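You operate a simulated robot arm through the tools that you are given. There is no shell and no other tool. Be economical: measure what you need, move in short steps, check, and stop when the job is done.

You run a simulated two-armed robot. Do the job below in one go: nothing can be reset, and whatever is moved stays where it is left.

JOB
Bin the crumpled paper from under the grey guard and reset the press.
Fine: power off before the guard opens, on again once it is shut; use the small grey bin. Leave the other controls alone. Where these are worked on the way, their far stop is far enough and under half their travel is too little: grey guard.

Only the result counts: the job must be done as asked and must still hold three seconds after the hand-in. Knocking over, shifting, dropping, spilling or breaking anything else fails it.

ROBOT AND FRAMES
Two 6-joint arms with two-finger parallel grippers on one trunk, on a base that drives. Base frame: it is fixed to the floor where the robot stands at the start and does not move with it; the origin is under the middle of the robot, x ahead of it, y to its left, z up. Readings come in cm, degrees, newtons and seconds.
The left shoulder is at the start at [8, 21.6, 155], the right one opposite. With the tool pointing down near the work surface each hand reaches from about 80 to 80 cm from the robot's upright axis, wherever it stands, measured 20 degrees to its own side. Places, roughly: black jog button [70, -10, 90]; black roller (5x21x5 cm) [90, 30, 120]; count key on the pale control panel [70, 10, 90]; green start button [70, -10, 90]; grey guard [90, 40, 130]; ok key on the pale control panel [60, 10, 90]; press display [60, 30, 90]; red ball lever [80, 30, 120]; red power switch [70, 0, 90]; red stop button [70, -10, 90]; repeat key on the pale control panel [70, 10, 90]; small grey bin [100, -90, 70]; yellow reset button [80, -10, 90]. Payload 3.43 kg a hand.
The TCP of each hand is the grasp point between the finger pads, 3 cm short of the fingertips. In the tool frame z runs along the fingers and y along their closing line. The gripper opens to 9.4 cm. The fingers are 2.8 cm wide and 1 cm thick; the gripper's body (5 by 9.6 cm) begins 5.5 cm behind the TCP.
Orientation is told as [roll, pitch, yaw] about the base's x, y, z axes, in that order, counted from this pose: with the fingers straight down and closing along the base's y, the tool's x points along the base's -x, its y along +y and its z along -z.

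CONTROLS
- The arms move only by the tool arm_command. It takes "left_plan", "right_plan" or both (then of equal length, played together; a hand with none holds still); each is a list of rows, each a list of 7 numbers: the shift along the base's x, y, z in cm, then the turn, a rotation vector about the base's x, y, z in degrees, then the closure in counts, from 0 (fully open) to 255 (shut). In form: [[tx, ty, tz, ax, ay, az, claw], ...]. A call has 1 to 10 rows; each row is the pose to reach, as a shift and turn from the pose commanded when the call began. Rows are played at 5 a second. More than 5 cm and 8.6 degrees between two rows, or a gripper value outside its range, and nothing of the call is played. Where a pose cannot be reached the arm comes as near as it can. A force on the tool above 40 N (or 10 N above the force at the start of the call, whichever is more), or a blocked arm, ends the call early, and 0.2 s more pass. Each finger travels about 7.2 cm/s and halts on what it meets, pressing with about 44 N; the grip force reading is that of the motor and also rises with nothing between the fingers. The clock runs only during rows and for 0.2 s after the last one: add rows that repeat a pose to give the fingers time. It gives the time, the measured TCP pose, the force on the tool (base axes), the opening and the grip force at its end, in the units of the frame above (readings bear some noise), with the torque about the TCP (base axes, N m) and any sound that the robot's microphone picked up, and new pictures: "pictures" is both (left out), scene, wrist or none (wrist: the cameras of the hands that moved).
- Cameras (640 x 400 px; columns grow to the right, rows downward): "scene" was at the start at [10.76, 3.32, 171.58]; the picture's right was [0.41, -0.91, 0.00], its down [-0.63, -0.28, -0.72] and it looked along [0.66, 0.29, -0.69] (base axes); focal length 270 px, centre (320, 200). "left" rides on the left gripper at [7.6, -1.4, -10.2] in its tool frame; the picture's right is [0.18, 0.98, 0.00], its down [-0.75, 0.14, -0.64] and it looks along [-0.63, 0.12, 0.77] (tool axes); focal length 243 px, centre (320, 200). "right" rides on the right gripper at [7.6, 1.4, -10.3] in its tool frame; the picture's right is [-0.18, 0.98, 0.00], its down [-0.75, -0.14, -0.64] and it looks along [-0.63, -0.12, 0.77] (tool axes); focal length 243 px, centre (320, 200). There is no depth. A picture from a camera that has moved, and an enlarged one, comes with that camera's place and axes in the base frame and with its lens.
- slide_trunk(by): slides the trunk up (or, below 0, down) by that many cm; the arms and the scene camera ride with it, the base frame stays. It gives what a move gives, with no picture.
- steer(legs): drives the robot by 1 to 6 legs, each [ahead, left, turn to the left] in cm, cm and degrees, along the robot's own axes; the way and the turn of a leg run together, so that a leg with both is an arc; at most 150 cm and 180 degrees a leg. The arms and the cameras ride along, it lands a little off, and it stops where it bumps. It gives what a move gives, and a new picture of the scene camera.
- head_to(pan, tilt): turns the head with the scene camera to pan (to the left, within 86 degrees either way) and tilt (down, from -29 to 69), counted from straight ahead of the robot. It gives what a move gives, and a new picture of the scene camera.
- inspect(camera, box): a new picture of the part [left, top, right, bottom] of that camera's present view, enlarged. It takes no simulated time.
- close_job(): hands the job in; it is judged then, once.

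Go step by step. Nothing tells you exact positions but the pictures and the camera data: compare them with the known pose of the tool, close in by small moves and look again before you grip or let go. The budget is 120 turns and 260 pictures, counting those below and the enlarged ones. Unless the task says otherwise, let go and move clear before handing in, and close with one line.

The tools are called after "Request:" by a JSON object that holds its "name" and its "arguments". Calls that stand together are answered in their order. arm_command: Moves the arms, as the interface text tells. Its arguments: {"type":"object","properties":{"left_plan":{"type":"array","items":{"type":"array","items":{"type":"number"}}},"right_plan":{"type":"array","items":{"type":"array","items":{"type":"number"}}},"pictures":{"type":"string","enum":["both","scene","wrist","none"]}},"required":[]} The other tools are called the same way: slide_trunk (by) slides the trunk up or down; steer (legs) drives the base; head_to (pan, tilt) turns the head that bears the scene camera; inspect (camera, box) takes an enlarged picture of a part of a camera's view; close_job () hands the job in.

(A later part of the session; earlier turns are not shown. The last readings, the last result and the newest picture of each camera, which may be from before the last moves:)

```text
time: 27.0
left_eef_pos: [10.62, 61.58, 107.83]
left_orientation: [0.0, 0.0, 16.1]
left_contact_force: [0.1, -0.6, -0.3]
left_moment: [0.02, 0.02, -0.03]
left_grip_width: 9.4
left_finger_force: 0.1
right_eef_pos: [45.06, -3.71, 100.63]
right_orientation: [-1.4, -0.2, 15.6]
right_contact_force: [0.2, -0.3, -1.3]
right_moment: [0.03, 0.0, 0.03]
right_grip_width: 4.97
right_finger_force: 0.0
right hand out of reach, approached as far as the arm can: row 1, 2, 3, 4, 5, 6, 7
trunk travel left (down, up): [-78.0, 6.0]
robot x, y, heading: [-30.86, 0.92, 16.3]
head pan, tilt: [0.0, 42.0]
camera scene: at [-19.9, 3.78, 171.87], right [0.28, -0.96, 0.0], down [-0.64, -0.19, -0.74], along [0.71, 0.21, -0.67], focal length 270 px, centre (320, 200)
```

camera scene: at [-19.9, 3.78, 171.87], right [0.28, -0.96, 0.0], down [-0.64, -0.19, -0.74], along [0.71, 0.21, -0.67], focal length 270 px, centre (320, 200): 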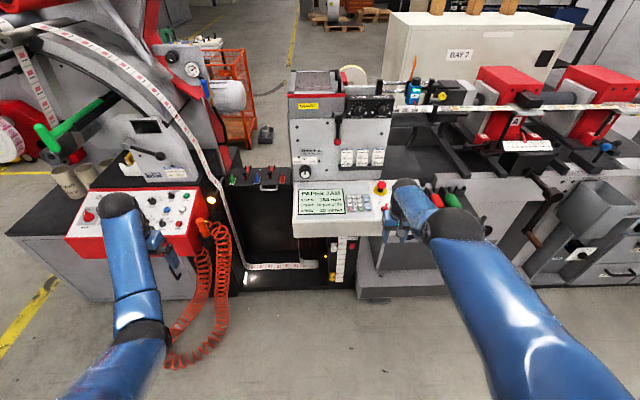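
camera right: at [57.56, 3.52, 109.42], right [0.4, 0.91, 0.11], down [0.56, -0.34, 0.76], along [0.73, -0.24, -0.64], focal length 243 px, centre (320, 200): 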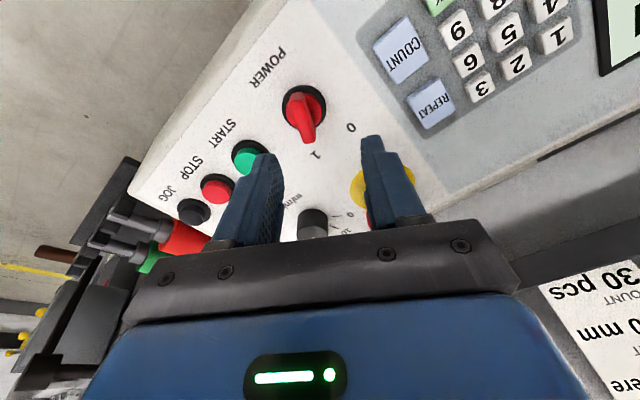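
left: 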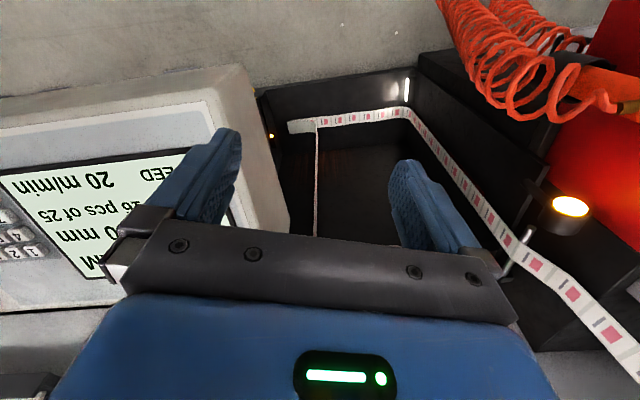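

The right arm seems to have slipped into another elbow/wrist branch. I'll test whether tilting the tool inward lets it come nearer.

Request:
{"name": "arm_command", "arguments": {"right_plan": [[-2, -0.6, -1, -2, 7, 0, 120], [-5, -1.5, -2, -4, 14, 0, 120], [-9, -2.5, -2, -6, 21, 0, 120], [-13, -3.6, -2, -8, 28, 0, 120]], "pictures": "scene"}}

Request:
{"name": "head_to", "arguments": {"pan": -20, "tilt": 62}}

```text
time: 28.0
left_eef_pos: [10.61, 61.52, 107.72]
left_orientation: [0.0, 0.0, 16.1]
left_contact_force: [-0.8, 0.3, -0.2]
left_moment: [-0.01, -0.01, 0.0]
left_grip_width: 9.4
left_finger_force: 0.0
right_eef_pos: [33.27, -7.09, 98.03]
right_orientation: [-1.5, 29.1, 15.5]
right_contact_force: [-0.3, -0.8, -0.1]
right_moment: [0.01, -0.01, 0.01]
right_grip_width: 4.99
right_finger_force: 0.1
right hand out of reach, approached as far as the arm can: row 1, 2, 3, 4
trunk travel left (down, up): [-78.0, 6.0]
robot x, y, heading: [-31.38, 0.69, 15.8]
head pan, tilt: [0.0, 42.0]
camera scene: at [-19.88, 3.73, 171.87], right [0.28, -0.96, 0.0], down [-0.64, -0.19, -0.74], along [0.71, 0.21, -0.67], focal length 270 px, centre (320, 200)
```

scene: 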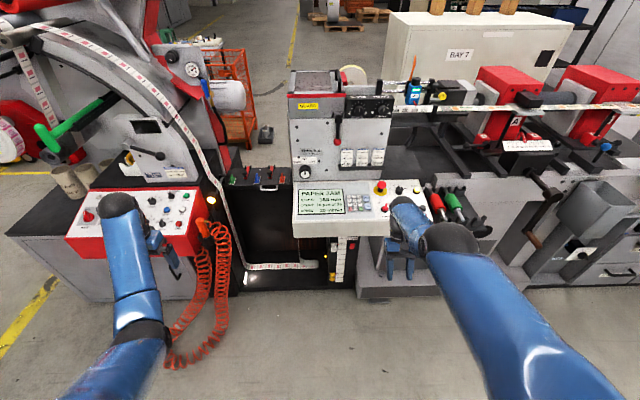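

```text
time: 28.8
left_eef_pos: [10.65, 61.54, 107.66]
left_orientation: [0.0, 0.0, 16.1]
left_contact_force: [0.4, -0.3, 0.0]
left_moment: [0.01, 0.0, 0.01]
left_grip_width: 9.38
left_finger_force: 0.1
right_eef_pos: [33.29, -6.9, 98.15]
right_orientation: [-1.4, 28.9, 15.5]
right_contact_force: [0.2, -0.6, -0.2]
right_moment: [0.0, -0.01, -0.01]
right_grip_width: 4.97
right_finger_force: 0.1
trunk travel left (down, up): [-78.0, 6.0]
robot x, y, heading: [-30.77, 0.59, 16.1]
head pan, tilt: [-20.0, 62.0]
camera scene: at [-21.48, 1.0, 169.26], right [-0.07, -1.0, 0.0], down [-0.88, 0.06, -0.47], along [0.47, -0.03, -0.88], focal length 270 px, centre (320, 200)
```

scene: 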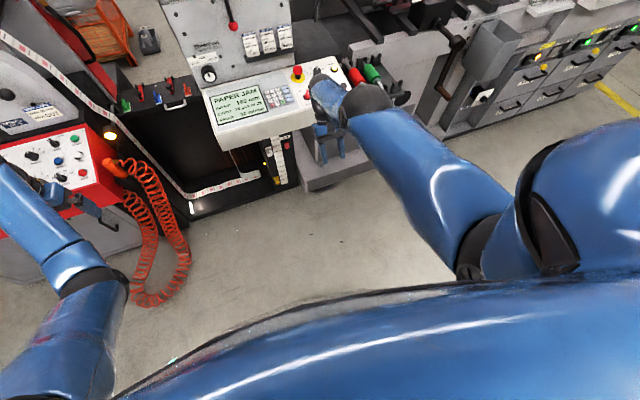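

Inward tilt did free it. I'll bring the hand back to the start-like pose (local [50,-5,100]) and then undo the tilt there to regain the original branch.

Request:
{"name": "arm_command", "arguments": {"right_plan": [[-3, 3, 0, 0, 0, 0, 120], [-6, 6, 0, 0, 0, 0, 120], [-9, 9, 0, 0, 0, 0, 120], [-12, 12, 0, 0, 0, 0, 120], [-15, 15, 0, 0, 0, 0, 120], [-15, 16, 1, 2, -7, 0, 120], [-15, 16, 1, 4, -14, 0, 120], [-15, 16, 1, 6, -21, 0, 120], [-15, 16, 1, 8, -28, 0, 120]], "pictures": "scene"}}

```text
time: 30.8
left_eef_pos: [10.63, 61.51, 107.66]
left_orientation: [0.0, -0.1, 16.0]
left_contact_force: [0.0, 0.0, -0.6]
left_moment: [0.01, 0.0, 0.02]
left_grip_width: 9.39
left_finger_force: 0.0
right_eef_pos: [29.21, 16.94, 91.86]
right_orientation: [-1.4, 4.4, 15.7]
right_contact_force: [0.5, -0.7, 0.1]
right_moment: [0.03, -0.01, 0.03]
right_grip_width: 5.0
right_finger_force: 0.0
right hand out of reach, approached as far as the arm can: row 1, 2, 3, 4, 5, 6, 7, 8, 9
trunk travel left (down, up): [-78.0, 6.0]
robot x, y, heading: [-31.36, 0.74, 16.2]
head pan, tilt: [-20.0, 62.0]
camera scene: at [-21.54, 1.08, 169.26], right [-0.07, -1.0, 0.0], down [-0.88, 0.06, -0.47], along [0.47, -0.03, -0.88], focal length 270 px, centre (320, 200)
```

scene: 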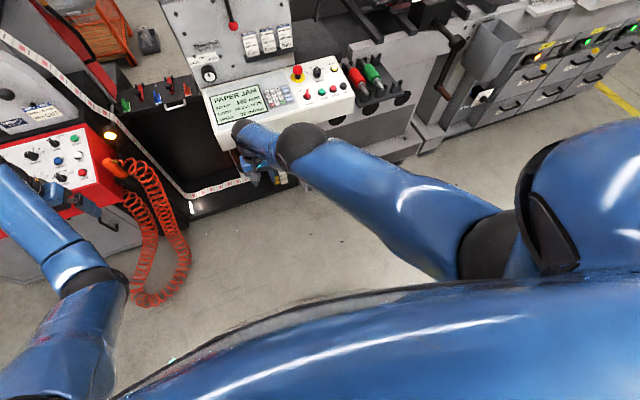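

The right arm's elbow is swung outward, which limits it. I'll sweep the hand to the right to see if it settles back.

Request:
{"name": "arm_command", "arguments": {"right_plan": [[-0.5, -4.5, 0, 0, -2, 0, 120], [-1, -9, 0, 0, -4, 0, 120], [-1.5, -13.5, 0, 0, -4, 0, 120], [-2, -18, 0, 0, -4, 0, 120], [-2.5, -22.5, 0, 0, -4, 0, 120], [-3, -27, 0, 0, -4, 0, 120], [-3.5, -31.5, 0, 0, -4, 0, 120], [-4, -36, 0, 0, -4, 0, 120], [-4.5, -40, 0, 0, -4, 0, 120]], "pictures": "scene"}}

```text
time: 32.8
left_eef_pos: [10.6, 61.38, 107.86]
left_orientation: [0.2, 0.1, 16.1]
left_contact_force: [-0.6, -0.1, 0.3]
left_moment: [0.02, -0.01, -0.03]
left_grip_width: 9.4
left_finger_force: 0.0
right_eef_pos: [36.82, -22.34, 83.32]
right_orientation: [-2.3, 0.7, 15.6]
right_contact_force: [-0.1, 0.7, -0.4]
right_moment: [-0.02, 0.01, 0.0]
right_grip_width: 4.96
right_finger_force: 0.1
right hand out of reach, approached as far as the arm can: row 1, 2, 3, 4, 5, 6, 7, 8, 9
trunk travel left (down, up): [-78.0, 6.0]
robot x, y, heading: [-31.39, 0.65, 15.8]
head pan, tilt: [-20.0, 62.0]
camera scene: at [-21.52, 0.77, 169.26], right [-0.07, -1.0, 0.0], down [-0.88, 0.06, -0.47], along [0.47, -0.03, -0.88], focal length 270 px, centre (320, 200)
```

scene: 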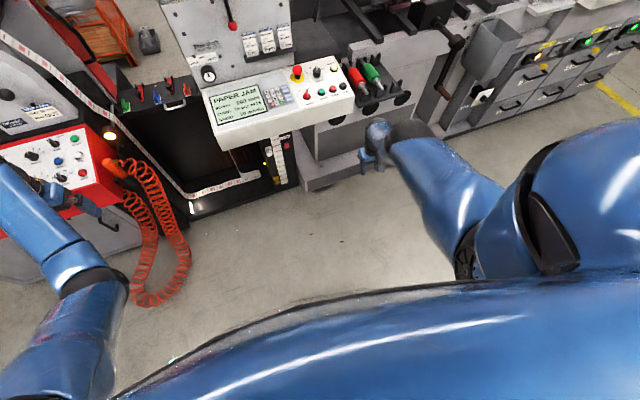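

The right hand is workable if used near the recommended 80 cm with the tool vertical, so I'll use that. I'll raise it to local [72,-27,104], then drive forward 17 cm.

Request:
{"name": "arm_command", "arguments": {"right_plan": [[2, 1, 4, 0, 0, 0, 120], [4, 3, 8, 0, 0, 0, 120], [6, 5, 12, 0.5, 0, 0, 120], [8, 8, 15, 1, 0, 0, 120], [9, 11, 18, 1.5, 0, -5, 120], [9, 14, 20, 2, 0, -12, 120], [9, 17, 21, 2, 0, -18, 120]], "pictures": "none"}}

Request:
{"name": "head_to", "arguments": {"pan": 0, "tilt": 45}}

```text
time: 34.4
left_eef_pos: [10.53, 61.51, 107.68]
left_orientation: [0.0, 0.0, 16.1]
left_contact_force: [0.3, 0.5, -0.5]
left_moment: [-0.04, 0.02, 0.0]
left_grip_width: 9.41
left_finger_force: 0.0
right_eef_pos: [46.15, -4.71, 104.33]
right_orientation: [-0.6, 0.5, -2.7]
right_contact_force: [0.1, -0.6, 0.0]
right_moment: [0.01, 0.0, 0.01]
right_grip_width: 4.96
right_finger_force: 0.1
right hand out of reach, approached as far as the arm can: row 1, 2, 3, 4, 5, 6, 7
trunk travel left (down, up): [-78.0, 6.0]
robot x, y, heading: [-31.05, 0.75, 16.1]
head pan, tilt: [-20.0, 62.0]
```

```text
time: 35.3
left_eef_pos: [10.59, 61.48, 107.73]
left_orientation: [0.1, 0.0, 16.1]
left_contact_force: [-0.9, 0.2, -0.5]
left_moment: [0.02, 0.01, -0.01]
left_grip_width: 9.41
left_finger_force: 0.0
right_eef_pos: [46.28, -4.89, 104.15]
right_orientation: [-0.5, 0.5, -2.4]
right_contact_force: [-0.1, 0.2, -0.1]
right_moment: [0.01, 0.03, 0.0]
right_grip_width: 4.98
right_finger_force: 0.1
trunk travel left (down, up): [-78.0, 6.0]
robot x, y, heading: [-31.07, 0.66, 15.9]
head pan, tilt: [0.0, 45.0]
camera scene: at [-20.11, 3.7, 171.43], right [0.28, -0.96, 0.0], down [-0.68, -0.2, -0.71], along [0.68, 0.2, -0.71], focal length 270 px, centre (320, 200)
```

scene: 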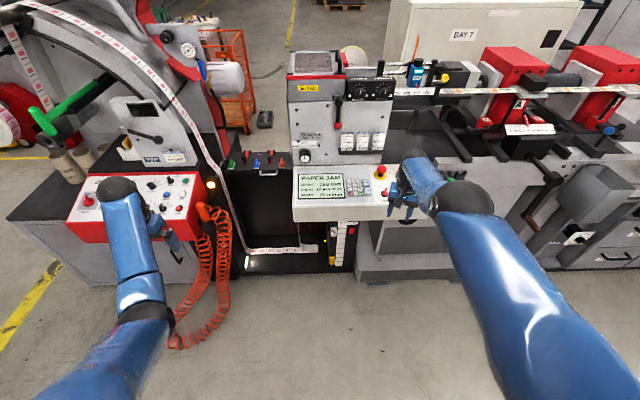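

It tracks closely, though still flagged. I'll test one step outward and one down to find an unflagged zone.

Request:
{"name": "arm_command", "arguments": {"right_plan": [[3, 1, 0, 0, 0, 0, 120], [6, 2, 0, 0, 0, 0, 120]], "pictures": "none"}}

Request:
{"name": "arm_command", "arguments": {"right_plan": [[0, 0, -3, 0, 0, 0, 120], [0, 0, -6, 0, 0, 0, 120]], "pictures": "none"}}

```text
time: 35.9
left_eef_pos: [10.5, 61.5, 107.81]
left_orientation: [0.0, 0.1, 16.2]
left_contact_force: [-0.6, 0.1, -0.6]
left_moment: [-0.01, 0.0, -0.02]
left_grip_width: 9.42
left_finger_force: 0.2
right_eef_pos: [46.88, -4.23, 105.32]
right_orientation: [-0.4, 0.4, -2.6]
right_contact_force: [0.0, 1.0, -0.9]
right_moment: [0.0, 0.02, -0.02]
right_grip_width: 4.98
right_finger_force: 0.0
right hand out of reach, approached as far as the arm can: row 1, 2
trunk travel left (down, up): [-78.0, 6.0]
robot x, y, heading: [-31.01, 0.7, 16.1]
head pan, tilt: [0.0, 45.0]
```

```text
time: 36.5
left_eef_pos: [10.52, 61.54, 107.82]
left_orientation: [-0.1, 0.0, 16.1]
left_contact_force: [-0.6, -0.1, -1.3]
left_moment: [-0.01, 0.0, 0.0]
left_grip_width: 9.42
left_finger_force: 0.0
right_eef_pos: [45.12, -4.54, 100.06]
right_orientation: [-0.4, 0.4, -2.5]
right_contact_force: [0.1, 0.1, -0.2]
right_moment: [0.02, 0.02, -0.01]
right_grip_width: 4.97
right_finger_force: 0.0
right hand out of reach, approached as far as the arm can: row 1, 2
trunk travel left (down, up): [-78.0, 6.0]
robot x, y, heading: [-31.23, 0.92, 16.0]
head pan, tilt: [0.0, 45.0]
```

The right arm behaves as locked fully straight, on a 68.6 cm sphere about the shoulder. I'll check that the left arm still moves freely, and try a sharp combined move to unlock the right.

Request:
{"name": "arm_command", "arguments": {"left_plan": [[0, 0, -3, 0, 0, 0, 0], [0, 0, -6, 0, 0, 0, 0], [0, 0, -9, 0, 0, 0, 0], [0, 0, -12, 0, 0, 0, 0]], "pictures": "none"}}

Request:
{"name": "arm_command", "arguments": {"left_plan": [[4, 0, 0, 0, 0, 0, 0], [8, 0, 0, 0, 0, 0, 0]], "pictures": "none"}}

Request:
{"name": "arm_command", "arguments": {"right_plan": [[-4, -1, -2, 0, -8, 0, 120], [-8, -2, -4, 0, -16, 0, 120], [-12, -3, -6, 0, -24, 0, 120], [-16, -4, -8, 0, -32, 0, 120]], "pictures": "none"}}

```text
time: 37.5
left_eef_pos: [10.55, 61.52, 95.72]
left_orientation: [0.0, 0.0, 16.1]
left_contact_force: [0.0, -0.1, 0.1]
left_moment: [0.0, 0.02, 0.01]
left_grip_width: 9.37
left_finger_force: 0.1
right_eef_pos: [45.08, -4.67, 100.16]
right_orientation: [-0.3, 0.4, -2.5]
right_contact_force: [0.0, 0.3, 0.5]
right_moment: [0.01, 0.0, -0.01]
right_grip_width: 4.96
right_finger_force: 0.1
trunk travel left (down, up): [-78.0, 6.0]
robot x, y, heading: [-30.86, 0.91, 16.0]
head pan, tilt: [0.0, 45.0]
```

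```text
time: 38.1
left_eef_pos: [18.7, 61.51, 95.7]
left_orientation: [0.2, 0.1, 16.1]
left_contact_force: [0.2, -0.4, -1.0]
left_moment: [0.03, 0.01, -0.01]
left_grip_width: 9.41
left_finger_force: 0.1
right_eef_pos: [45.14, -4.57, 100.02]
right_orientation: [-0.3, 0.4, -2.3]
right_contact_force: [0.2, 0.0, -0.5]
right_moment: [-0.02, 0.0, 0.0]
right_grip_width: 4.97
right_finger_force: 0.0
trunk travel left (down, up): [-78.0, 6.0]
robot x, y, heading: [-31.06, 0.89, 16.0]
head pan, tilt: [0.0, 45.0]
```

```text
time: 39.1
left_eef_pos: [18.49, 61.53, 95.83]
left_orientation: [0.0, -0.1, 16.0]
left_contact_force: [0.4, -0.1, -0.3]
left_moment: [0.02, -0.01, -0.02]
left_grip_width: 9.39
left_finger_force: 0.1
right_eef_pos: [41.64, -4.49, 81.38]
right_orientation: [1.2, -31.9, -2.9]
right_contact_force: [0.4, -0.3, 0.8]
right_moment: [0.0, 0.06, 0.01]
right_grip_width: 4.96
right_finger_force: 0.1
right hand out of reach, approached as far as the arm can: row 1, 2, 3, 4
trunk travel left (down, up): [-78.0, 6.0]
robot x, y, heading: [-30.79, 0.26, 16.1]
head pan, tilt: [0.0, 45.0]
```

The left arm moves freely, so it will do the work. I'll swing the straight right arm down to hang beside the robot, out of the way.

Request:
{"name": "arm_command", "arguments": {"right_plan": [[-3, -2, -2, 0, 4, 2, 120], [-6, -3.5, -4, 0, 8, 4, 120], [-9.5, -5, -6, 0, 12, 6, 120], [-13, -6.5, -8, 0, 16, 8, 120], [-16, -8, -10, 0, 20, 10, 120], [-19.5, -9.5, -12, 0, 24, 12, 120], [-23, -11, -14, 0, 28, 14, 120], [-26, -13, -16, 0, 32, 16, 120], [-29, -15, -18, 0, 32, 18, 120], [-32, -16.5, -19, 0, 32, 18, 120]], "pictures": "none"}}

Request:
{"name": "head_to", "arguments": {"pan": -25, "tilt": 65}}

```text
time: 41.3
left_eef_pos: [18.43, 61.68, 95.76]
left_orientation: [0.0, -0.1, 16.1]
left_contact_force: [0.5, 0.0, 0.8]
left_moment: [-0.03, -0.02, -0.01]
left_grip_width: 9.4
left_finger_force: 0.1
right_eef_pos: [9.41, -21.37, 62.12]
right_orientation: [4.5, 0.0, 14.8]
right_contact_force: [0.6, 0.5, 1.0]
right_moment: [-0.02, 0.02, 0.01]
right_grip_width: 4.95
right_finger_force: 0.0
right hand out of reach, approached as far as the arm can: row 1, 2, 3, 4, 5, 6, 7, 9
trunk travel left (down, up): [-78.0, 6.0]
robot x, y, heading: [-31.13, 0.67, 16.2]
head pan, tilt: [0.0, 45.0]
```

```text
time: 42.1
left_eef_pos: [18.68, 61.5, 95.67]
left_orientation: [0.0, 0.0, 16.0]
left_contact_force: [1.1, 0.6, -0.2]
left_moment: [-0.05, 0.01, 0.01]
left_grip_width: 9.4
left_finger_force: 0.0
right_eef_pos: [9.53, -21.36, 61.93]
right_orientation: [4.5, 0.1, 14.7]
right_contact_force: [-1.3, 0.0, 0.2]
right_moment: [0.02, 0.0, 0.04]
right_grip_width: 4.99
right_finger_force: 0.1
trunk travel left (down, up): [-78.0, 6.0]
robot x, y, heading: [-31.45, 0.54, 16.1]
head pan, tilt: [-25.0, 65.0]
camera scene: at [-21.86, 0.5, 168.93], right [-0.15, -0.99, 0.0], down [-0.9, 0.14, -0.42], along [0.42, -0.07, -0.91], focal length 270 px, centre (320, 200)
```

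scene: 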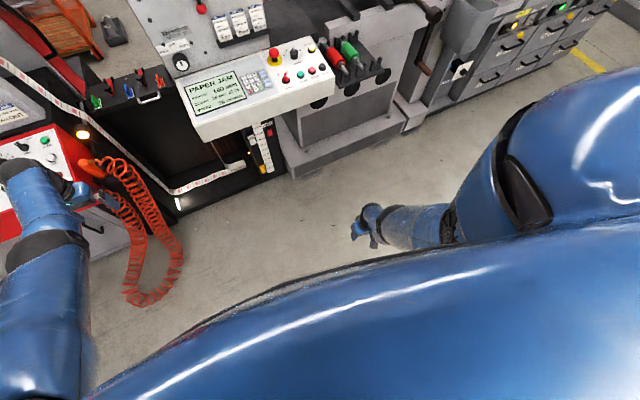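

The last rows reached their targets, so the right arm may be unlocked now. I'll raise it to check.

Request:
{"name": "arm_command", "arguments": {"right_plan": [[0.5, 0.5, 4, 0, 0, 0, 120], [1, 1, 8, 0, 0, 0, 120], [2, 2, 12, 0, 0, 0, 120], [3, 3, 16, 0, 0, 0, 120], [4, 4, 20, 0, 0, 0, 120], [5, 5, 24, 0, 0, 0, 120]], "pictures": "scene"}}

```text
time: 43.5
left_eef_pos: [18.71, 61.58, 95.74]
left_orientation: [0.1, 0.0, 16.1]
left_contact_force: [0.3, -0.2, -0.5]
left_moment: [0.05, -0.01, -0.03]
left_grip_width: 9.39
left_finger_force: 0.1
right_eef_pos: [14.65, -16.14, 86.0]
right_orientation: [4.4, 0.3, 14.6]
right_contact_force: [-0.2, 1.1, 0.1]
right_moment: [0.04, 0.02, -0.01]
right_grip_width: 4.98
right_finger_force: 0.2
trunk travel left (down, up): [-78.0, 6.0]
robot x, y, heading: [-31.18, 0.69, 16.2]
head pan, tilt: [-25.0, 65.0]
camera scene: at [-21.87, 0.53, 168.92], right [-0.15, -0.99, 0.0], down [-0.9, 0.14, -0.42], along [0.42, -0.07, -0.91], focal length 270 px, centre (320, 200)
```

scene: 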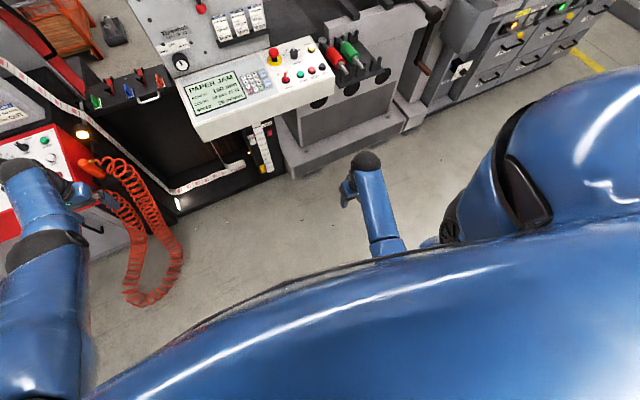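

The right arm is back in its original branch; I must keep the wrist within about 66 cm of the shoulder. I'll raise it, tuck the left hand in, then drive in closer.

Request:
{"name": "arm_command", "arguments": {"right_plan": [[2, 1, 4, 0, 0, 0, 120], [4, 2, 8, 0, 0, 0, 120], [6, 4, 12, -1, 0, 0, 120], [8, 6, 15, -2, 0, 0, 120], [9, 9, 17, -3, 0, 0, 120], [10, 12, 17, -4, 0, 0, 120]], "left_plan": [[-1.5, -4, 0.5, 0, 0, 0, 0], [-3, -8, 1, 0, 0, 0, 0], [-4.5, -12, 1.5, 0, 0, 0, 0], [-6, -16, 2, 0, 0, 0, 0], [-7.5, -20, 3, 0, 0, 0, 0], [-8.5, -23, 3, 0, 0, 0, 0]], "pictures": "none"}}

Request:
{"name": "head_to", "arguments": {"pan": 0, "tilt": 50}}

```text
time: 45.0
left_eef_pos: [10.06, 38.55, 98.7]
left_orientation: [0.0, -0.1, 16.2]
left_contact_force: [0.6, -1.1, -0.1]
left_moment: [0.02, 0.0, -0.01]
left_grip_width: 9.41
left_finger_force: 0.1
right_eef_pos: [25.34, -3.85, 100.68]
right_orientation: [0.6, 1.1, 14.6]
right_contact_force: [-0.1, -0.1, 0.5]
right_moment: [0.0, -0.02, -0.04]
right_grip_width: 4.96
right_finger_force: 0.1
right hand out of reach, approached as far as the arm can: row 4, 5, 6
trunk travel left (down, up): [-78.0, 6.0]
robot x, y, heading: [-31.36, 0.52, 15.9]
head pan, tilt: [-25.0, 65.0]
```

```text
time: 45.8
left_eef_pos: [10.24, 38.5, 98.8]
left_orientation: [0.0, 0.0, 16.1]
left_contact_force: [0.1, 0.5, 0.2]
left_moment: [0.0, -0.01, -0.01]
left_grip_width: 9.41
left_finger_force: 0.1
right_eef_pos: [25.39, -4.01, 100.76]
right_orientation: [0.5, 1.0, 14.6]
right_contact_force: [-0.2, -0.5, -0.4]
right_moment: [-0.03, 0.0, -0.02]
right_grip_width: 4.95
right_finger_force: 0.0
trunk travel left (down, up): [-78.0, 6.0]
robot x, y, heading: [-31.13, 0.43, 16.1]
head pan, tilt: [0.0, 50.0]
camera scene: at [-20.52, 3.56, 170.74], right [0.28, -0.96, 0.0], down [-0.74, -0.21, -0.64], along [0.62, 0.18, -0.77], focal length 270 px, centre (320, 200)
```

scene: 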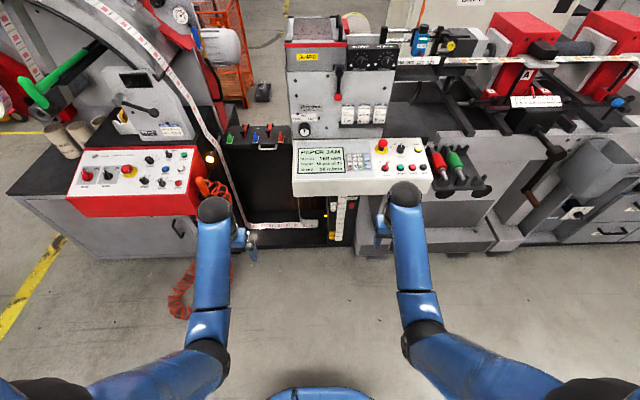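

Both arms are symmetric again. I'll drive in: 33.4 ahead and 9.2 to the right.

Request:
{"name": "steer", "arguments": {"legs": [[33.4, -9.2, 0]]}}

Request:
{"name": "arm_command", "arguments": {"right_plan": [[1.5, 1, 0, 0, 0, -7, 120], [3, 2, 0, 0, 0, -14, 120], [4.5, 3, 0, 0, 0, -21, 120], [6, 4, 0, 0, 0, -28, 120]], "pictures": "both"}}

```text
time: 48.1
left_eef_pos: [44.56, 38.79, 98.88]
left_orientation: [0.1, -0.1, 16.0]
left_contact_force: [-0.5, 0.4, -0.5]
left_moment: [-0.01, -0.03, -0.02]
left_grip_width: 9.38
left_finger_force: 0.1
right_eef_pos: [59.64, -3.79, 100.81]
right_orientation: [0.6, 0.9, 14.5]
right_contact_force: [0.1, -0.2, -0.7]
right_moment: [0.0, -0.03, 0.0]
right_grip_width: 4.96
right_finger_force: 0.0
trunk travel left (down, up): [-78.0, 6.0]
robot x, y, heading: [3.39, 0.73, 15.8]
head pan, tilt: [0.0, 50.0]
camera scene: at [13.62, 3.88, 170.78], right [0.28, -0.96, 0.0], down [-0.73, -0.21, -0.64], along [0.62, 0.18, -0.76], focal length 270 px, centre (320, 200)
```

scene: 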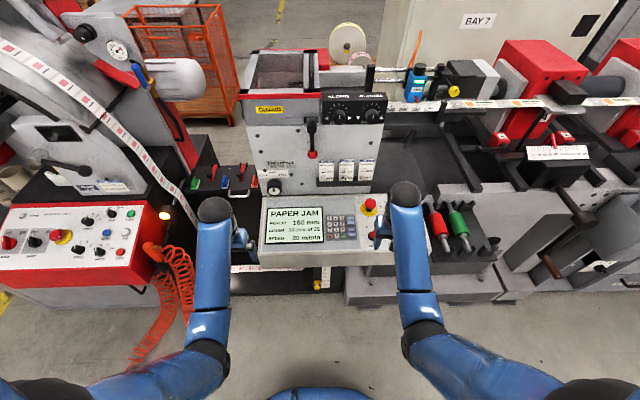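

```text
time: 49.1
left_eef_pos: [44.74, 38.82, 98.75]
left_orientation: [0.0, 0.1, 16.0]
left_contact_force: [1.1, 0.4, 0.9]
left_moment: [0.0, 0.02, 0.02]
left_grip_width: 9.43
left_finger_force: 0.1
right_eef_pos: [66.08, 0.21, 100.65]
right_orientation: [0.6, 0.9, -13.7]
right_contact_force: [0.0, 0.2, -0.6]
right_moment: [0.0, 0.0, -0.01]
right_grip_width: 4.95
right_finger_force: 0.1
trunk travel left (down, up): [-78.0, 6.0]
robot x, y, heading: [3.47, 1.07, 15.9]
head pan, tilt: [0.0, 50.0]
camera scene: at [14.15, 3.95, 170.73], right [0.28, -0.96, 0.0], down [-0.74, -0.21, -0.64], along [0.62, 0.18, -0.77], focal length 270 px, centre (320, 200)
camera right: at [59.18, 3.39, 111.12], right [0.41, 0.91, 0.01], down [0.71, -0.32, 0.63], along [0.57, -0.25, -0.78], focal length 243 px, centre (320, 200)
```

scene: 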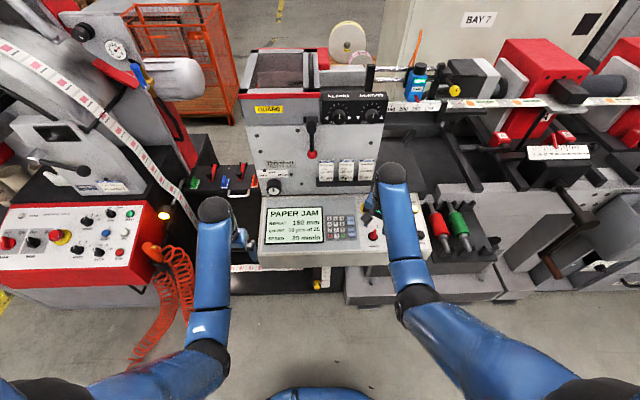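
right: 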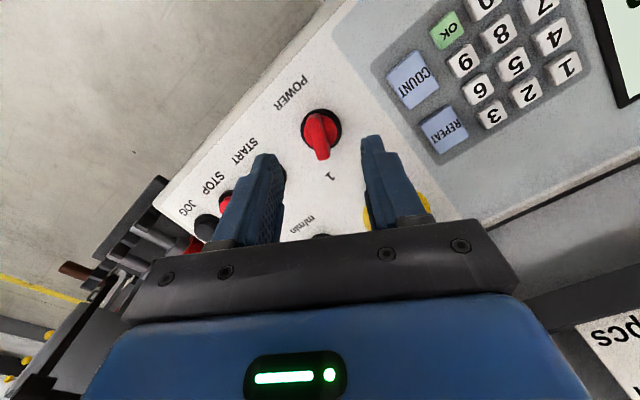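

The arm is free now, and the knob is at about [66.3, 0.4, 93]. I'll tilt 10° to match the panel and descend around the handle.

Request:
{"name": "arm_command", "arguments": {"right_plan": [[-0.1, 0.1, -0.5, 1.4, -4.8, 0, 120], [-0.3, 0.1, -1, 2.8, -9.6, 0, 120], [-0.3, 0.1, -2.5, 2.8, -9.6, 0, 120], [-0.3, 0.1, -4, 2.8, -9.6, 0, 120]], "pictures": "wrist"}}

Request:
{"name": "inspect", "arguments": {"camera": "scene", "box": [330, 190, 430, 260]}}

```text
time: 50.1
left_eef_pos: [44.79, 38.85, 98.69]
left_orientation: [0.0, 0.0, 16.0]
left_contact_force: [0.7, -0.1, -0.1]
left_moment: [0.02, -0.03, 0.02]
left_grip_width: 9.39
left_finger_force: 0.0
right_eef_pos: [65.51, 0.34, 96.76]
right_orientation: [5.5, -7.7, -13.8]
right_contact_force: [-0.9, -0.5, 0.4]
right_moment: [0.0, -0.01, -0.02]
right_grip_width: 4.93
right_finger_force: 0.1
trunk travel left (down, up): [-78.0, 6.0]
robot x, y, heading: [3.31, 0.9, 16.1]
head pan, tilt: [0.0, 50.0]
camera right: at [57.11, 2.98, 106.0], right [0.4, 0.91, 0.12], down [0.6, -0.36, 0.72], along [0.7, -0.22, -0.68], focal length 243 px, centre (320, 200)
```

right: 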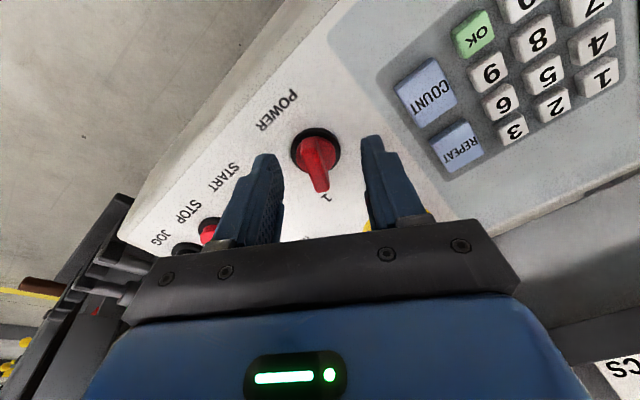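

```text
5.71 times, centred on (380, 225) of scene
camera zoom: at [14.03, 3.89, 170.74], right [0.28, -0.96, 0.0], down [-0.74, -0.21, -0.64], along [0.62, 0.18, -0.77], focal length 1545 px, centre (-23, 57)
```

zoom: 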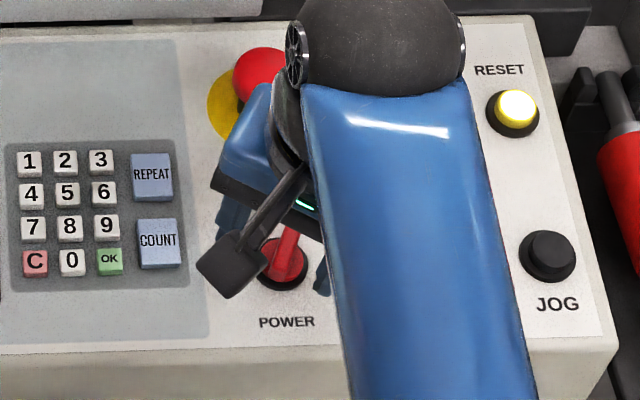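

The handle is centred between the fingers. I'll lower 0.8 cm and close.

Request:
{"name": "arm_command", "arguments": {"right_plan": [[0.1, 0.1, -0.5, 0, 0, 0, 120], [0.1, 0.1, -0.9, 0, 0, 0, 120], [0.1, 0.1, -0.9, 0, 0, 0, 190], [0.1, 0.1, -0.9, 0, 0, 0, 230], [0.1, 0.1, -0.9, 0, 0, 0, 230]], "pictures": "wrist"}}

```text
time: 51.3
left_eef_pos: [44.6, 38.39, 98.93]
left_orientation: [0.0, -0.1, 16.0]
left_contact_force: [0.1, 1.0, 0.3]
left_moment: [-0.01, 0.02, 0.01]
left_grip_width: 9.42
left_finger_force: 0.0
right_eef_pos: [65.59, -0.11, 95.78]
right_orientation: [5.5, -7.6, -14.0]
right_contact_force: [-3.7, -18.3, -0.3]
right_moment: [-0.71, 0.0, -0.12]
right_grip_width: 2.96
right_finger_force: 17.3
trunk travel left (down, up): [-78.0, 6.0]
robot x, y, heading: [3.33, 1.16, 16.0]
head pan, tilt: [0.0, 50.0]
camera right: at [57.16, 2.61, 105.09], right [0.4, 0.91, 0.12], down [0.6, -0.36, 0.72], along [0.7, -0.22, -0.68], focal length 243 px, centre (320, 200)
```

right: 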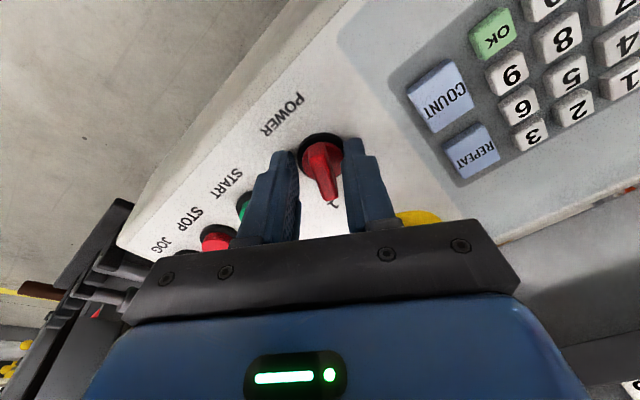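

One finger met the knob's round base off-centre. I'll open a little, lift 0.9 cm, shift to -y, and close on the handle itself.

Request:
{"name": "arm_command", "arguments": {"right_plan": [[0, 0, 0, 0, 0, 0, 150], [-0.1, 0.1, 0.9, 0, 0, 0, 150], [-0.1, -0.1, 0.9, 0, 0, 0, 200], [-0.1, -0.1, 0.9, 0, 0, 0, 240], [-0.1, -0.1, 0.9, 0, 0, 0, 240], [-0.1, -0.1, 0.9, 0, 0, 0, 240]], "pictures": "wrist"}}

Request:
{"name": "inspect", "arguments": {"camera": "right", "box": [240, 110, 400, 230]}}

```text
time: 52.7
left_eef_pos: [44.61, 38.59, 98.95]
left_orientation: [0.1, -0.1, 16.1]
left_contact_force: [0.0, 0.1, 0.0]
left_moment: [0.03, 0.02, -0.01]
left_grip_width: 9.4
left_finger_force: 0.1
right_eef_pos: [65.47, 0.13, 96.83]
right_orientation: [5.6, -7.7, -13.8]
right_contact_force: [-2.9, -10.4, 0.9]
right_moment: [-1.0, 0.29, 1.12]
right_grip_width: 1.25
right_finger_force: 45.5
trunk travel left (down, up): [-78.0, 6.0]
robot x, y, heading: [3.41, 0.91, 15.6]
head pan, tilt: [0.0, 50.0]
camera right: at [57.06, 2.7, 106.0], right [0.4, 0.91, 0.12], down [0.6, -0.36, 0.72], along [0.7, -0.22, -0.68], focal length 243 px, centre (320, 200)
```

right: 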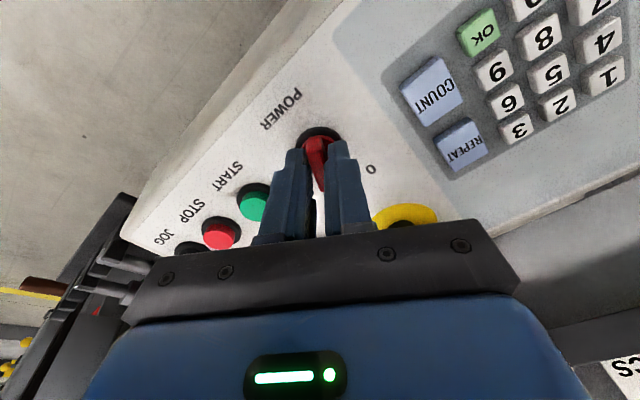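

```text
3.33 times, centred on (320, 170) of right
camera zoom: at [57.06, 2.7, 106.0], right [0.4, 0.91, 0.12], down [0.6, -0.36, 0.72], along [0.7, -0.22, -0.68], focal length 809 px, centre (320, 300)
```

zoom: 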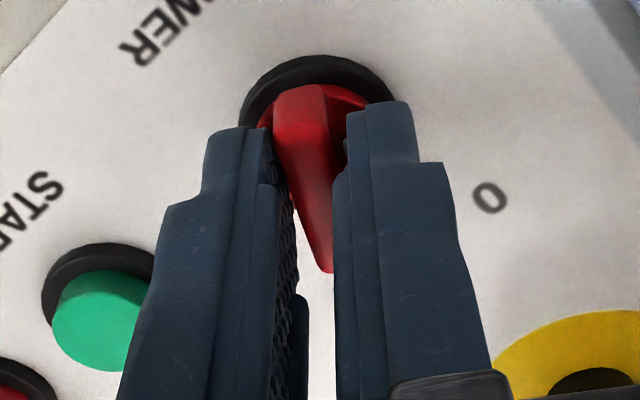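

The handle is gripped. I'll turn it about +60° around the panel normal towards 0.

Request:
{"name": "arm_command", "arguments": {"right_plan": [[0, 0, 0, -1.3, -0.4, 7.5, 240], [0, 0, 0, -2.6, -0.8, 15, 240], [0, 0, 0, -3.9, -1.2, 22.5, 240], [0, 0, 0, -5.2, -1.6, 30, 240], [0, 0, 0, -6.5, -2, 37.5, 240], [0, 0, 0, -7.8, -2.4, 45, 240], [0, 0, 0, -9.1, -2.8, 52.5, 240], [0, 0, 0, -10.4, -3.2, 59, 240]], "pictures": "wrist"}}

Request:
{"name": "inspect", "arguments": {"camera": "right", "box": [240, 110, 400, 230]}}

```text
time: 54.5
left_eef_pos: [44.63, 38.49, 98.86]
left_orientation: [0.1, -0.1, 16.0]
left_contact_force: [-0.4, -0.2, 0.7]
left_moment: [-0.01, 0.01, 0.0]
left_grip_width: 9.42
left_finger_force: 0.1
right_eef_pos: [65.55, -0.06, 96.59]
right_orientation: [-4.8, -7.9, 46.8]
right_contact_force: [-4.6, -16.5, -1.1]
right_moment: [0.75, 0.01, -1.26]
right_grip_width: 1.07
right_finger_force: 44.2
trunk travel left (down, up): [-78.0, 6.0]
robot x, y, heading: [3.59, 0.39, 16.0]
head pan, tilt: [0.0, 50.0]
camera right: at [57.86, -4.84, 105.71], right [-0.58, 0.81, -0.06], down [0.51, 0.42, 0.75], along [0.63, 0.41, -0.66], focal length 243 px, centre (320, 200)
```

right: 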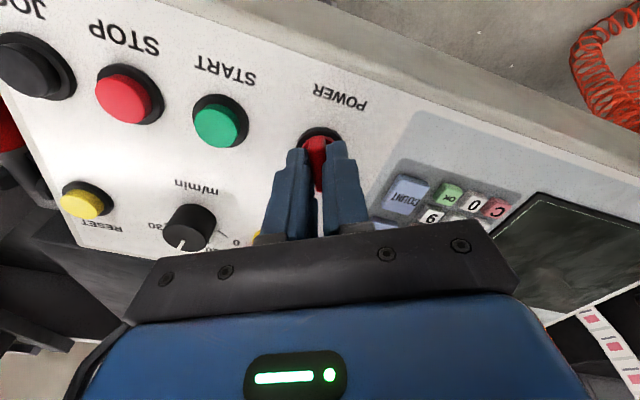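

```text
3.33 times, centred on (320, 170) of right
camera zoom: at [57.86, -4.84, 105.71], right [-0.58, 0.81, -0.06], down [0.51, 0.42, 0.75], along [0.63, 0.41, -0.66], focal length 809 px, centre (320, 300)
```

zoom: 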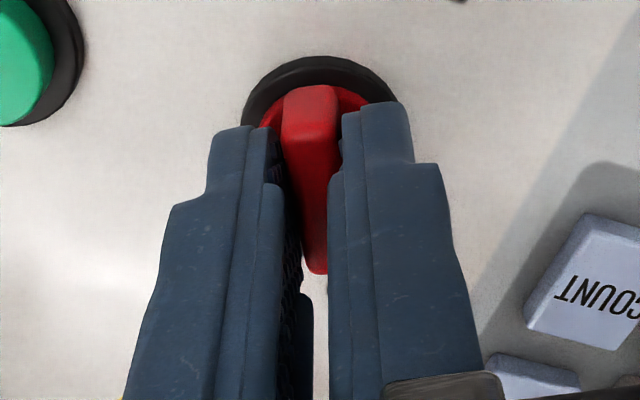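

The display has gone dark: power is off. I'll release, rise, and untwist the hand.

Request:
{"name": "arm_command", "arguments": {"right_plan": [[0, 0, 0, 0, 0, 0, 180], [0, 0, 0, 0, 0, 0, 120], [0, 0, 2, 0, 0, 0, 120], [-1, -0.3, 4, 0, 0, 0, 120], [-3.5, -1, 5, 0, 0, -8, 120], [-6, -3, 5, 0, 0, -16, 120], [-9, -5, 5, 0, 0, -24, 120], [-12, -7, 4, 0, 0, -30, 120]], "pictures": "scene"}}

Request:
{"name": "inspect", "arguments": {"camera": "scene", "box": [230, 30, 410, 270]}}

```text
time: 56.3
left_eef_pos: [44.57, 38.8, 98.89]
left_orientation: [0.0, -0.1, 16.0]
left_contact_force: [0.0, 0.0, 0.3]
left_moment: [0.01, -0.04, 0.01]
left_grip_width: 9.39
left_finger_force: 0.0
right_eef_pos: [53.35, -6.73, 100.81]
right_orientation: [-4.8, -7.9, 16.7]
right_contact_force: [-0.1, 0.6, 0.2]
right_moment: [0.04, -0.02, 0.01]
right_grip_width: 4.97
right_finger_force: 0.2
trunk travel left (down, up): [-78.0, 6.0]
robot x, y, heading: [3.73, 0.96, 15.9]
head pan, tilt: [0.0, 50.0]
camera scene: at [13.8, 3.83, 170.76], right [0.28, -0.96, 0.0], down [-0.74, -0.21, -0.64], along [0.62, 0.18, -0.77], focal length 270 px, centre (320, 200)
```

scene: 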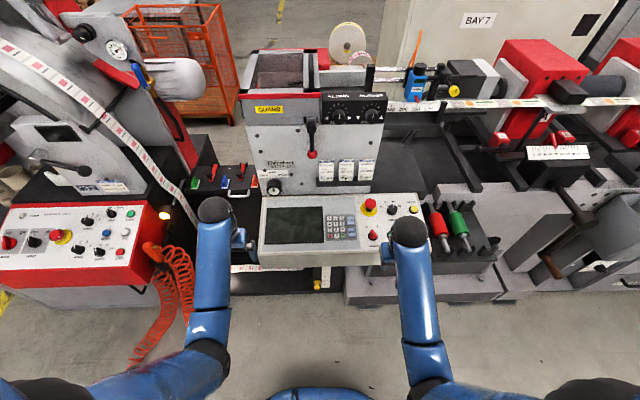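

```text
1.67 times, centred on (320, 150) of scene
camera zoom: at [13.8, 3.83, 170.76], right [0.28, -0.96, 0.0], down [-0.74, -0.21, -0.64], along [0.62, 0.18, -0.77], focal length 451 px, centre (320, 283)
```

zoom: 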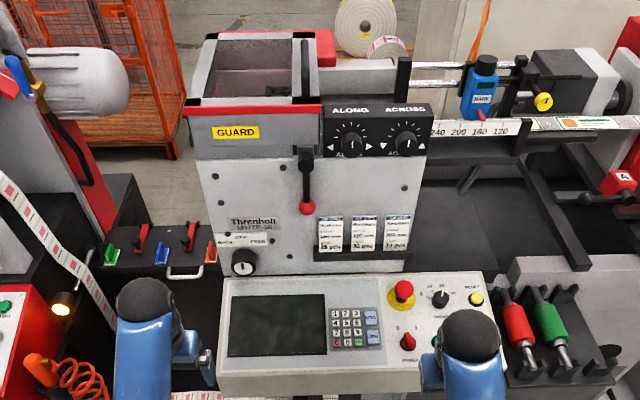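

Now the guard: I need to see its handle and hinges. I'll raise the trunk fully, point the head at it and zoom.

Request:
{"name": "slide_trunk", "arguments": {"by": 6}}

Request:
{"name": "head_to", "arguments": {"pan": 10, "tilt": 28}}

Request:
{"name": "inspect", "arguments": {"camera": "scene", "box": [240, 120, 420, 240]}}

```text
time: 57.3
left_eef_pos: [44.78, 38.81, 104.77]
left_orientation: [0.1, 0.0, 16.0]
left_contact_force: [-1.3, 0.0, 0.2]
left_moment: [0.0, -0.01, -0.01]
left_grip_width: 9.42
left_finger_force: 0.1
right_eef_pos: [53.53, -6.67, 106.72]
right_orientation: [-4.9, -7.8, 16.8]
right_contact_force: [-0.2, 0.4, 0.3]
right_moment: [-0.02, -0.02, 0.01]
right_grip_width: 4.98
right_finger_force: 0.1
trunk travel left (down, up): [-84.0, 0.0]
robot x, y, heading: [3.26, 1.21, 16.2]
head pan, tilt: [0.0, 50.0]
```

```text
time: 58.1
left_eef_pos: [44.59, 38.74, 104.86]
left_orientation: [0.0, 0.1, 16.0]
left_contact_force: [-0.2, 0.0, -0.4]
left_moment: [-0.01, 0.01, -0.01]
left_grip_width: 9.4
left_finger_force: 0.0
right_eef_pos: [53.49, -6.67, 106.67]
right_orientation: [-4.9, -7.8, 16.8]
right_contact_force: [-0.8, -0.7, 0.1]
right_moment: [0.06, -0.03, -0.01]
right_grip_width: 4.97
right_finger_force: 0.0
trunk travel left (down, up): [-84.0, 0.0]
robot x, y, heading: [3.64, 0.48, 15.9]
head pan, tilt: [10.0, 28.0]
camera scene: at [14.8, 5.77, 180.01], right [0.44, -0.9, 0.0], down [-0.42, -0.21, -0.88], along [0.79, 0.39, -0.47], focal length 270 px, centre (320, 200)
```

scene: 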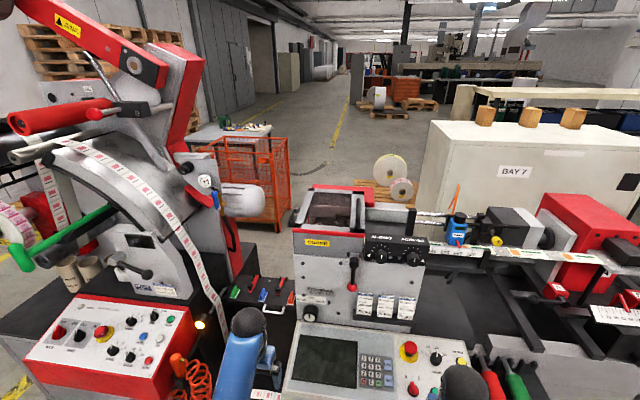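

```text
3.33 times, centred on (330, 180) of scene
camera zoom: at [14.8, 5.77, 180.01], right [0.44, -0.9, 0.0], down [-0.42, -0.21, -0.88], along [0.79, 0.39, -0.47], focal length 901 px, centre (287, 267)
```

zoom: 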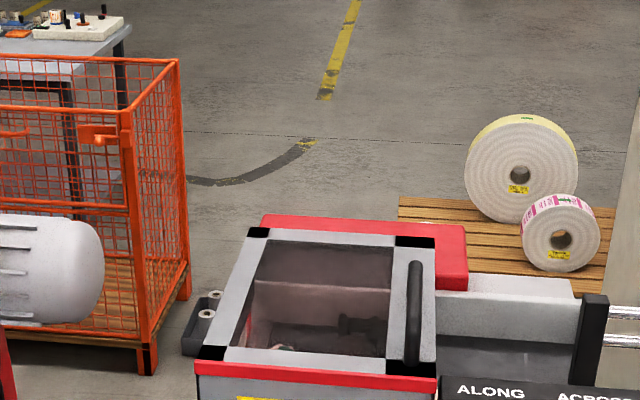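

The guard lid hinges on its left side (bracket seen there), with a fore-aft handle bar on its right, about [87..104, 27..33, 131]. I'll approach it with the left hand tilted forward 45°, after moving the base 8.5 cm nearer.

Request:
{"name": "steer", "arguments": {"legs": [[8.5, 0, 0]]}}

Request:
{"name": "arm_command", "arguments": {"left_plan": [[2.15, -0.7, 3.75, 1.55, -5.4, 0, 0], [4.3, -1.4, 7.5, 3.1, -10.8, 0, 0], [6.45, -2.1, 11.25, 4.65, -16.2, 0, 0], [8.6, -2.8, 15, 6.2, -21.6, 0, 0], [10.75, -3.5, 18.75, 7.75, -27, 0, 0], [12.9, -4.2, 22.5, 9.3, -32.4, 0, 60], [15.05, -4.9, 26.25, 10.85, -37.8, 0, 80], [17.2, -5.6, 30, 12.4, -43.2, 0, 80]], "pictures": "both"}}

```text
time: 59.2
left_eef_pos: [51.72, 40.81, 105.3]
left_orientation: [0.0, -0.5, 16.0]
left_contact_force: [-1.6, -1.0, 0.0]
left_moment: [0.02, -0.07, 0.02]
left_grip_width: 9.4
left_finger_force: 0.1
right_eef_pos: [60.45, -4.51, 107.06]
right_orientation: [-4.9, -8.4, 16.8]
right_contact_force: [-1.2, -0.7, -0.1]
right_moment: [0.01, -0.07, 0.02]
right_grip_width: 4.97
right_finger_force: 0.1
trunk travel left (down, up): [-84.0, 0.0]
robot x, y, heading: [11.51, 3.29, 16.1]
head pan, tilt: [10.0, 28.0]
camera scene: at [21.15, 7.6, 180.15], right [0.44, -0.9, 0.0], down [-0.41, -0.2, -0.89], along [0.8, 0.39, -0.46], focal length 270 px, centre (320, 200)
```

scene: 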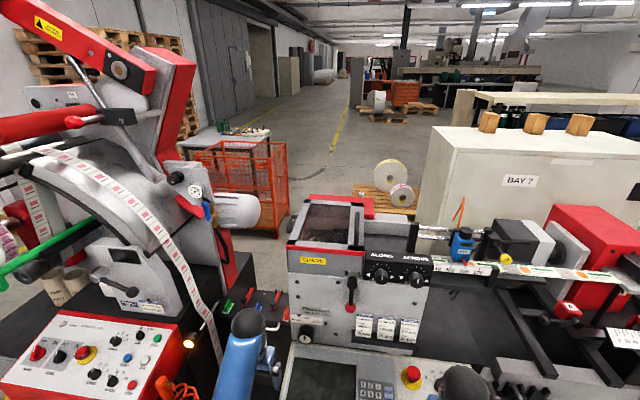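

```text
time: 61.0
left_eef_pos: [70.06, 35.52, 134.85]
left_orientation: [0.1, -44.9, 16.0]
left_contact_force: [0.2, -0.2, 0.0]
left_moment: [-0.01, -0.02, 0.02]
left_grip_width: 6.46
left_finger_force: 0.0
right_eef_pos: [61.54, -4.34, 106.69]
right_orientation: [-5.0, -7.6, 16.7]
right_contact_force: [0.3, -1.0, -0.1]
right_moment: [-0.02, 0.03, -0.04]
right_grip_width: 4.96
right_finger_force: 0.0
trunk travel left (down, up): [-84.0, 0.0]
robot x, y, heading: [11.45, 3.23, 16.0]
head pan, tilt: [10.0, 28.0]
camera scene: at [22.94, 8.0, 180.0], right [0.44, -0.9, 0.0], down [-0.42, -0.21, -0.88], along [0.79, 0.39, -0.47], focal length 270 px, centre (320, 200)
camera left: at [58.27, 30.42, 136.73], right [-0.4, 0.91, -0.13], down [0.04, 0.16, 0.99], along [0.92, 0.39, -0.1], focal length 243 px, centre (320, 200)
```

scene: 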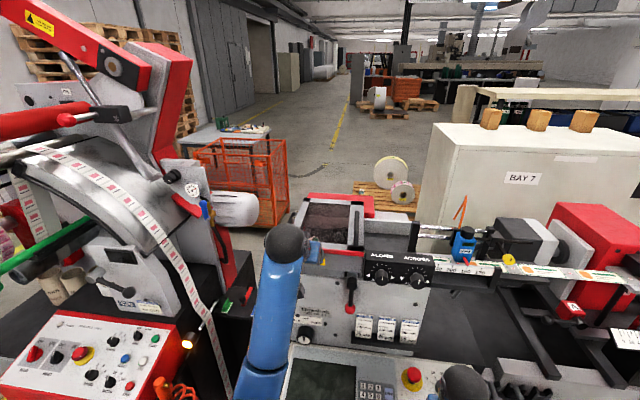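
left: 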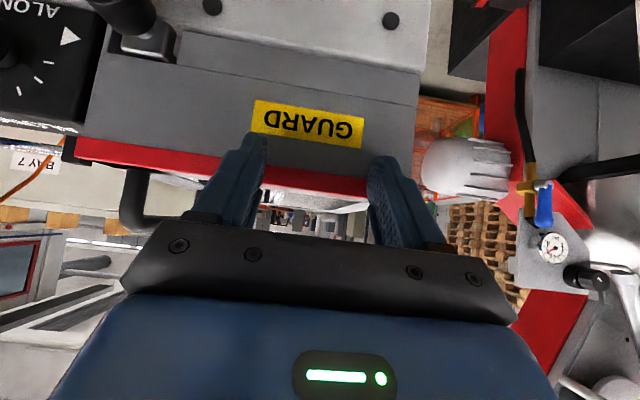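

The wrist view shows the handle as a raised bar on the right of the lid. I'll zoom to fix its position.

Request:
{"name": "inspect", "arguments": {"camera": "scene", "box": [270, 170, 430, 290]}}

Request:
{"name": "inspect", "arguments": {"camera": "left", "box": [40, 90, 280, 270]}}

```text
3.33 times, centred on (350, 230) of scene
camera zoom: at [22.94, 8.0, 180.0], right [0.44, -0.9, 0.0], down [-0.42, -0.21, -0.88], along [0.79, 0.39, -0.47], focal length 901 px, centre (220, 100)
```

zoom: 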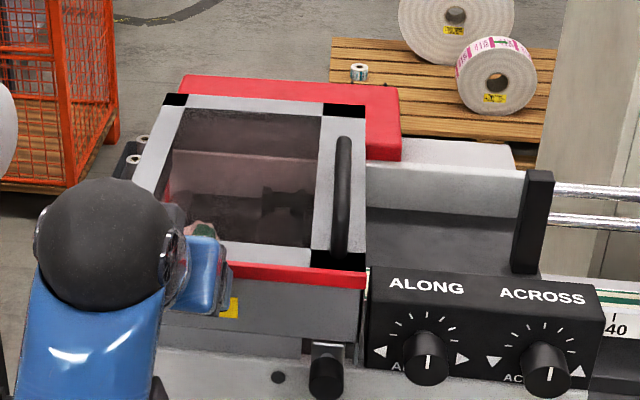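

```text
2.22 times, centred on (160, 180) of left
camera zoom: at [58.27, 30.42, 136.73], right [-0.4, 0.91, -0.13], down [0.04, 0.16, 0.99], along [0.92, 0.39, -0.1], focal length 539 px, centre (676, 244)
```

zoom: 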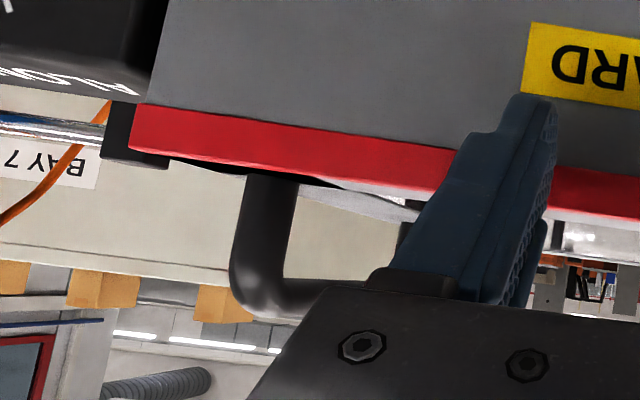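

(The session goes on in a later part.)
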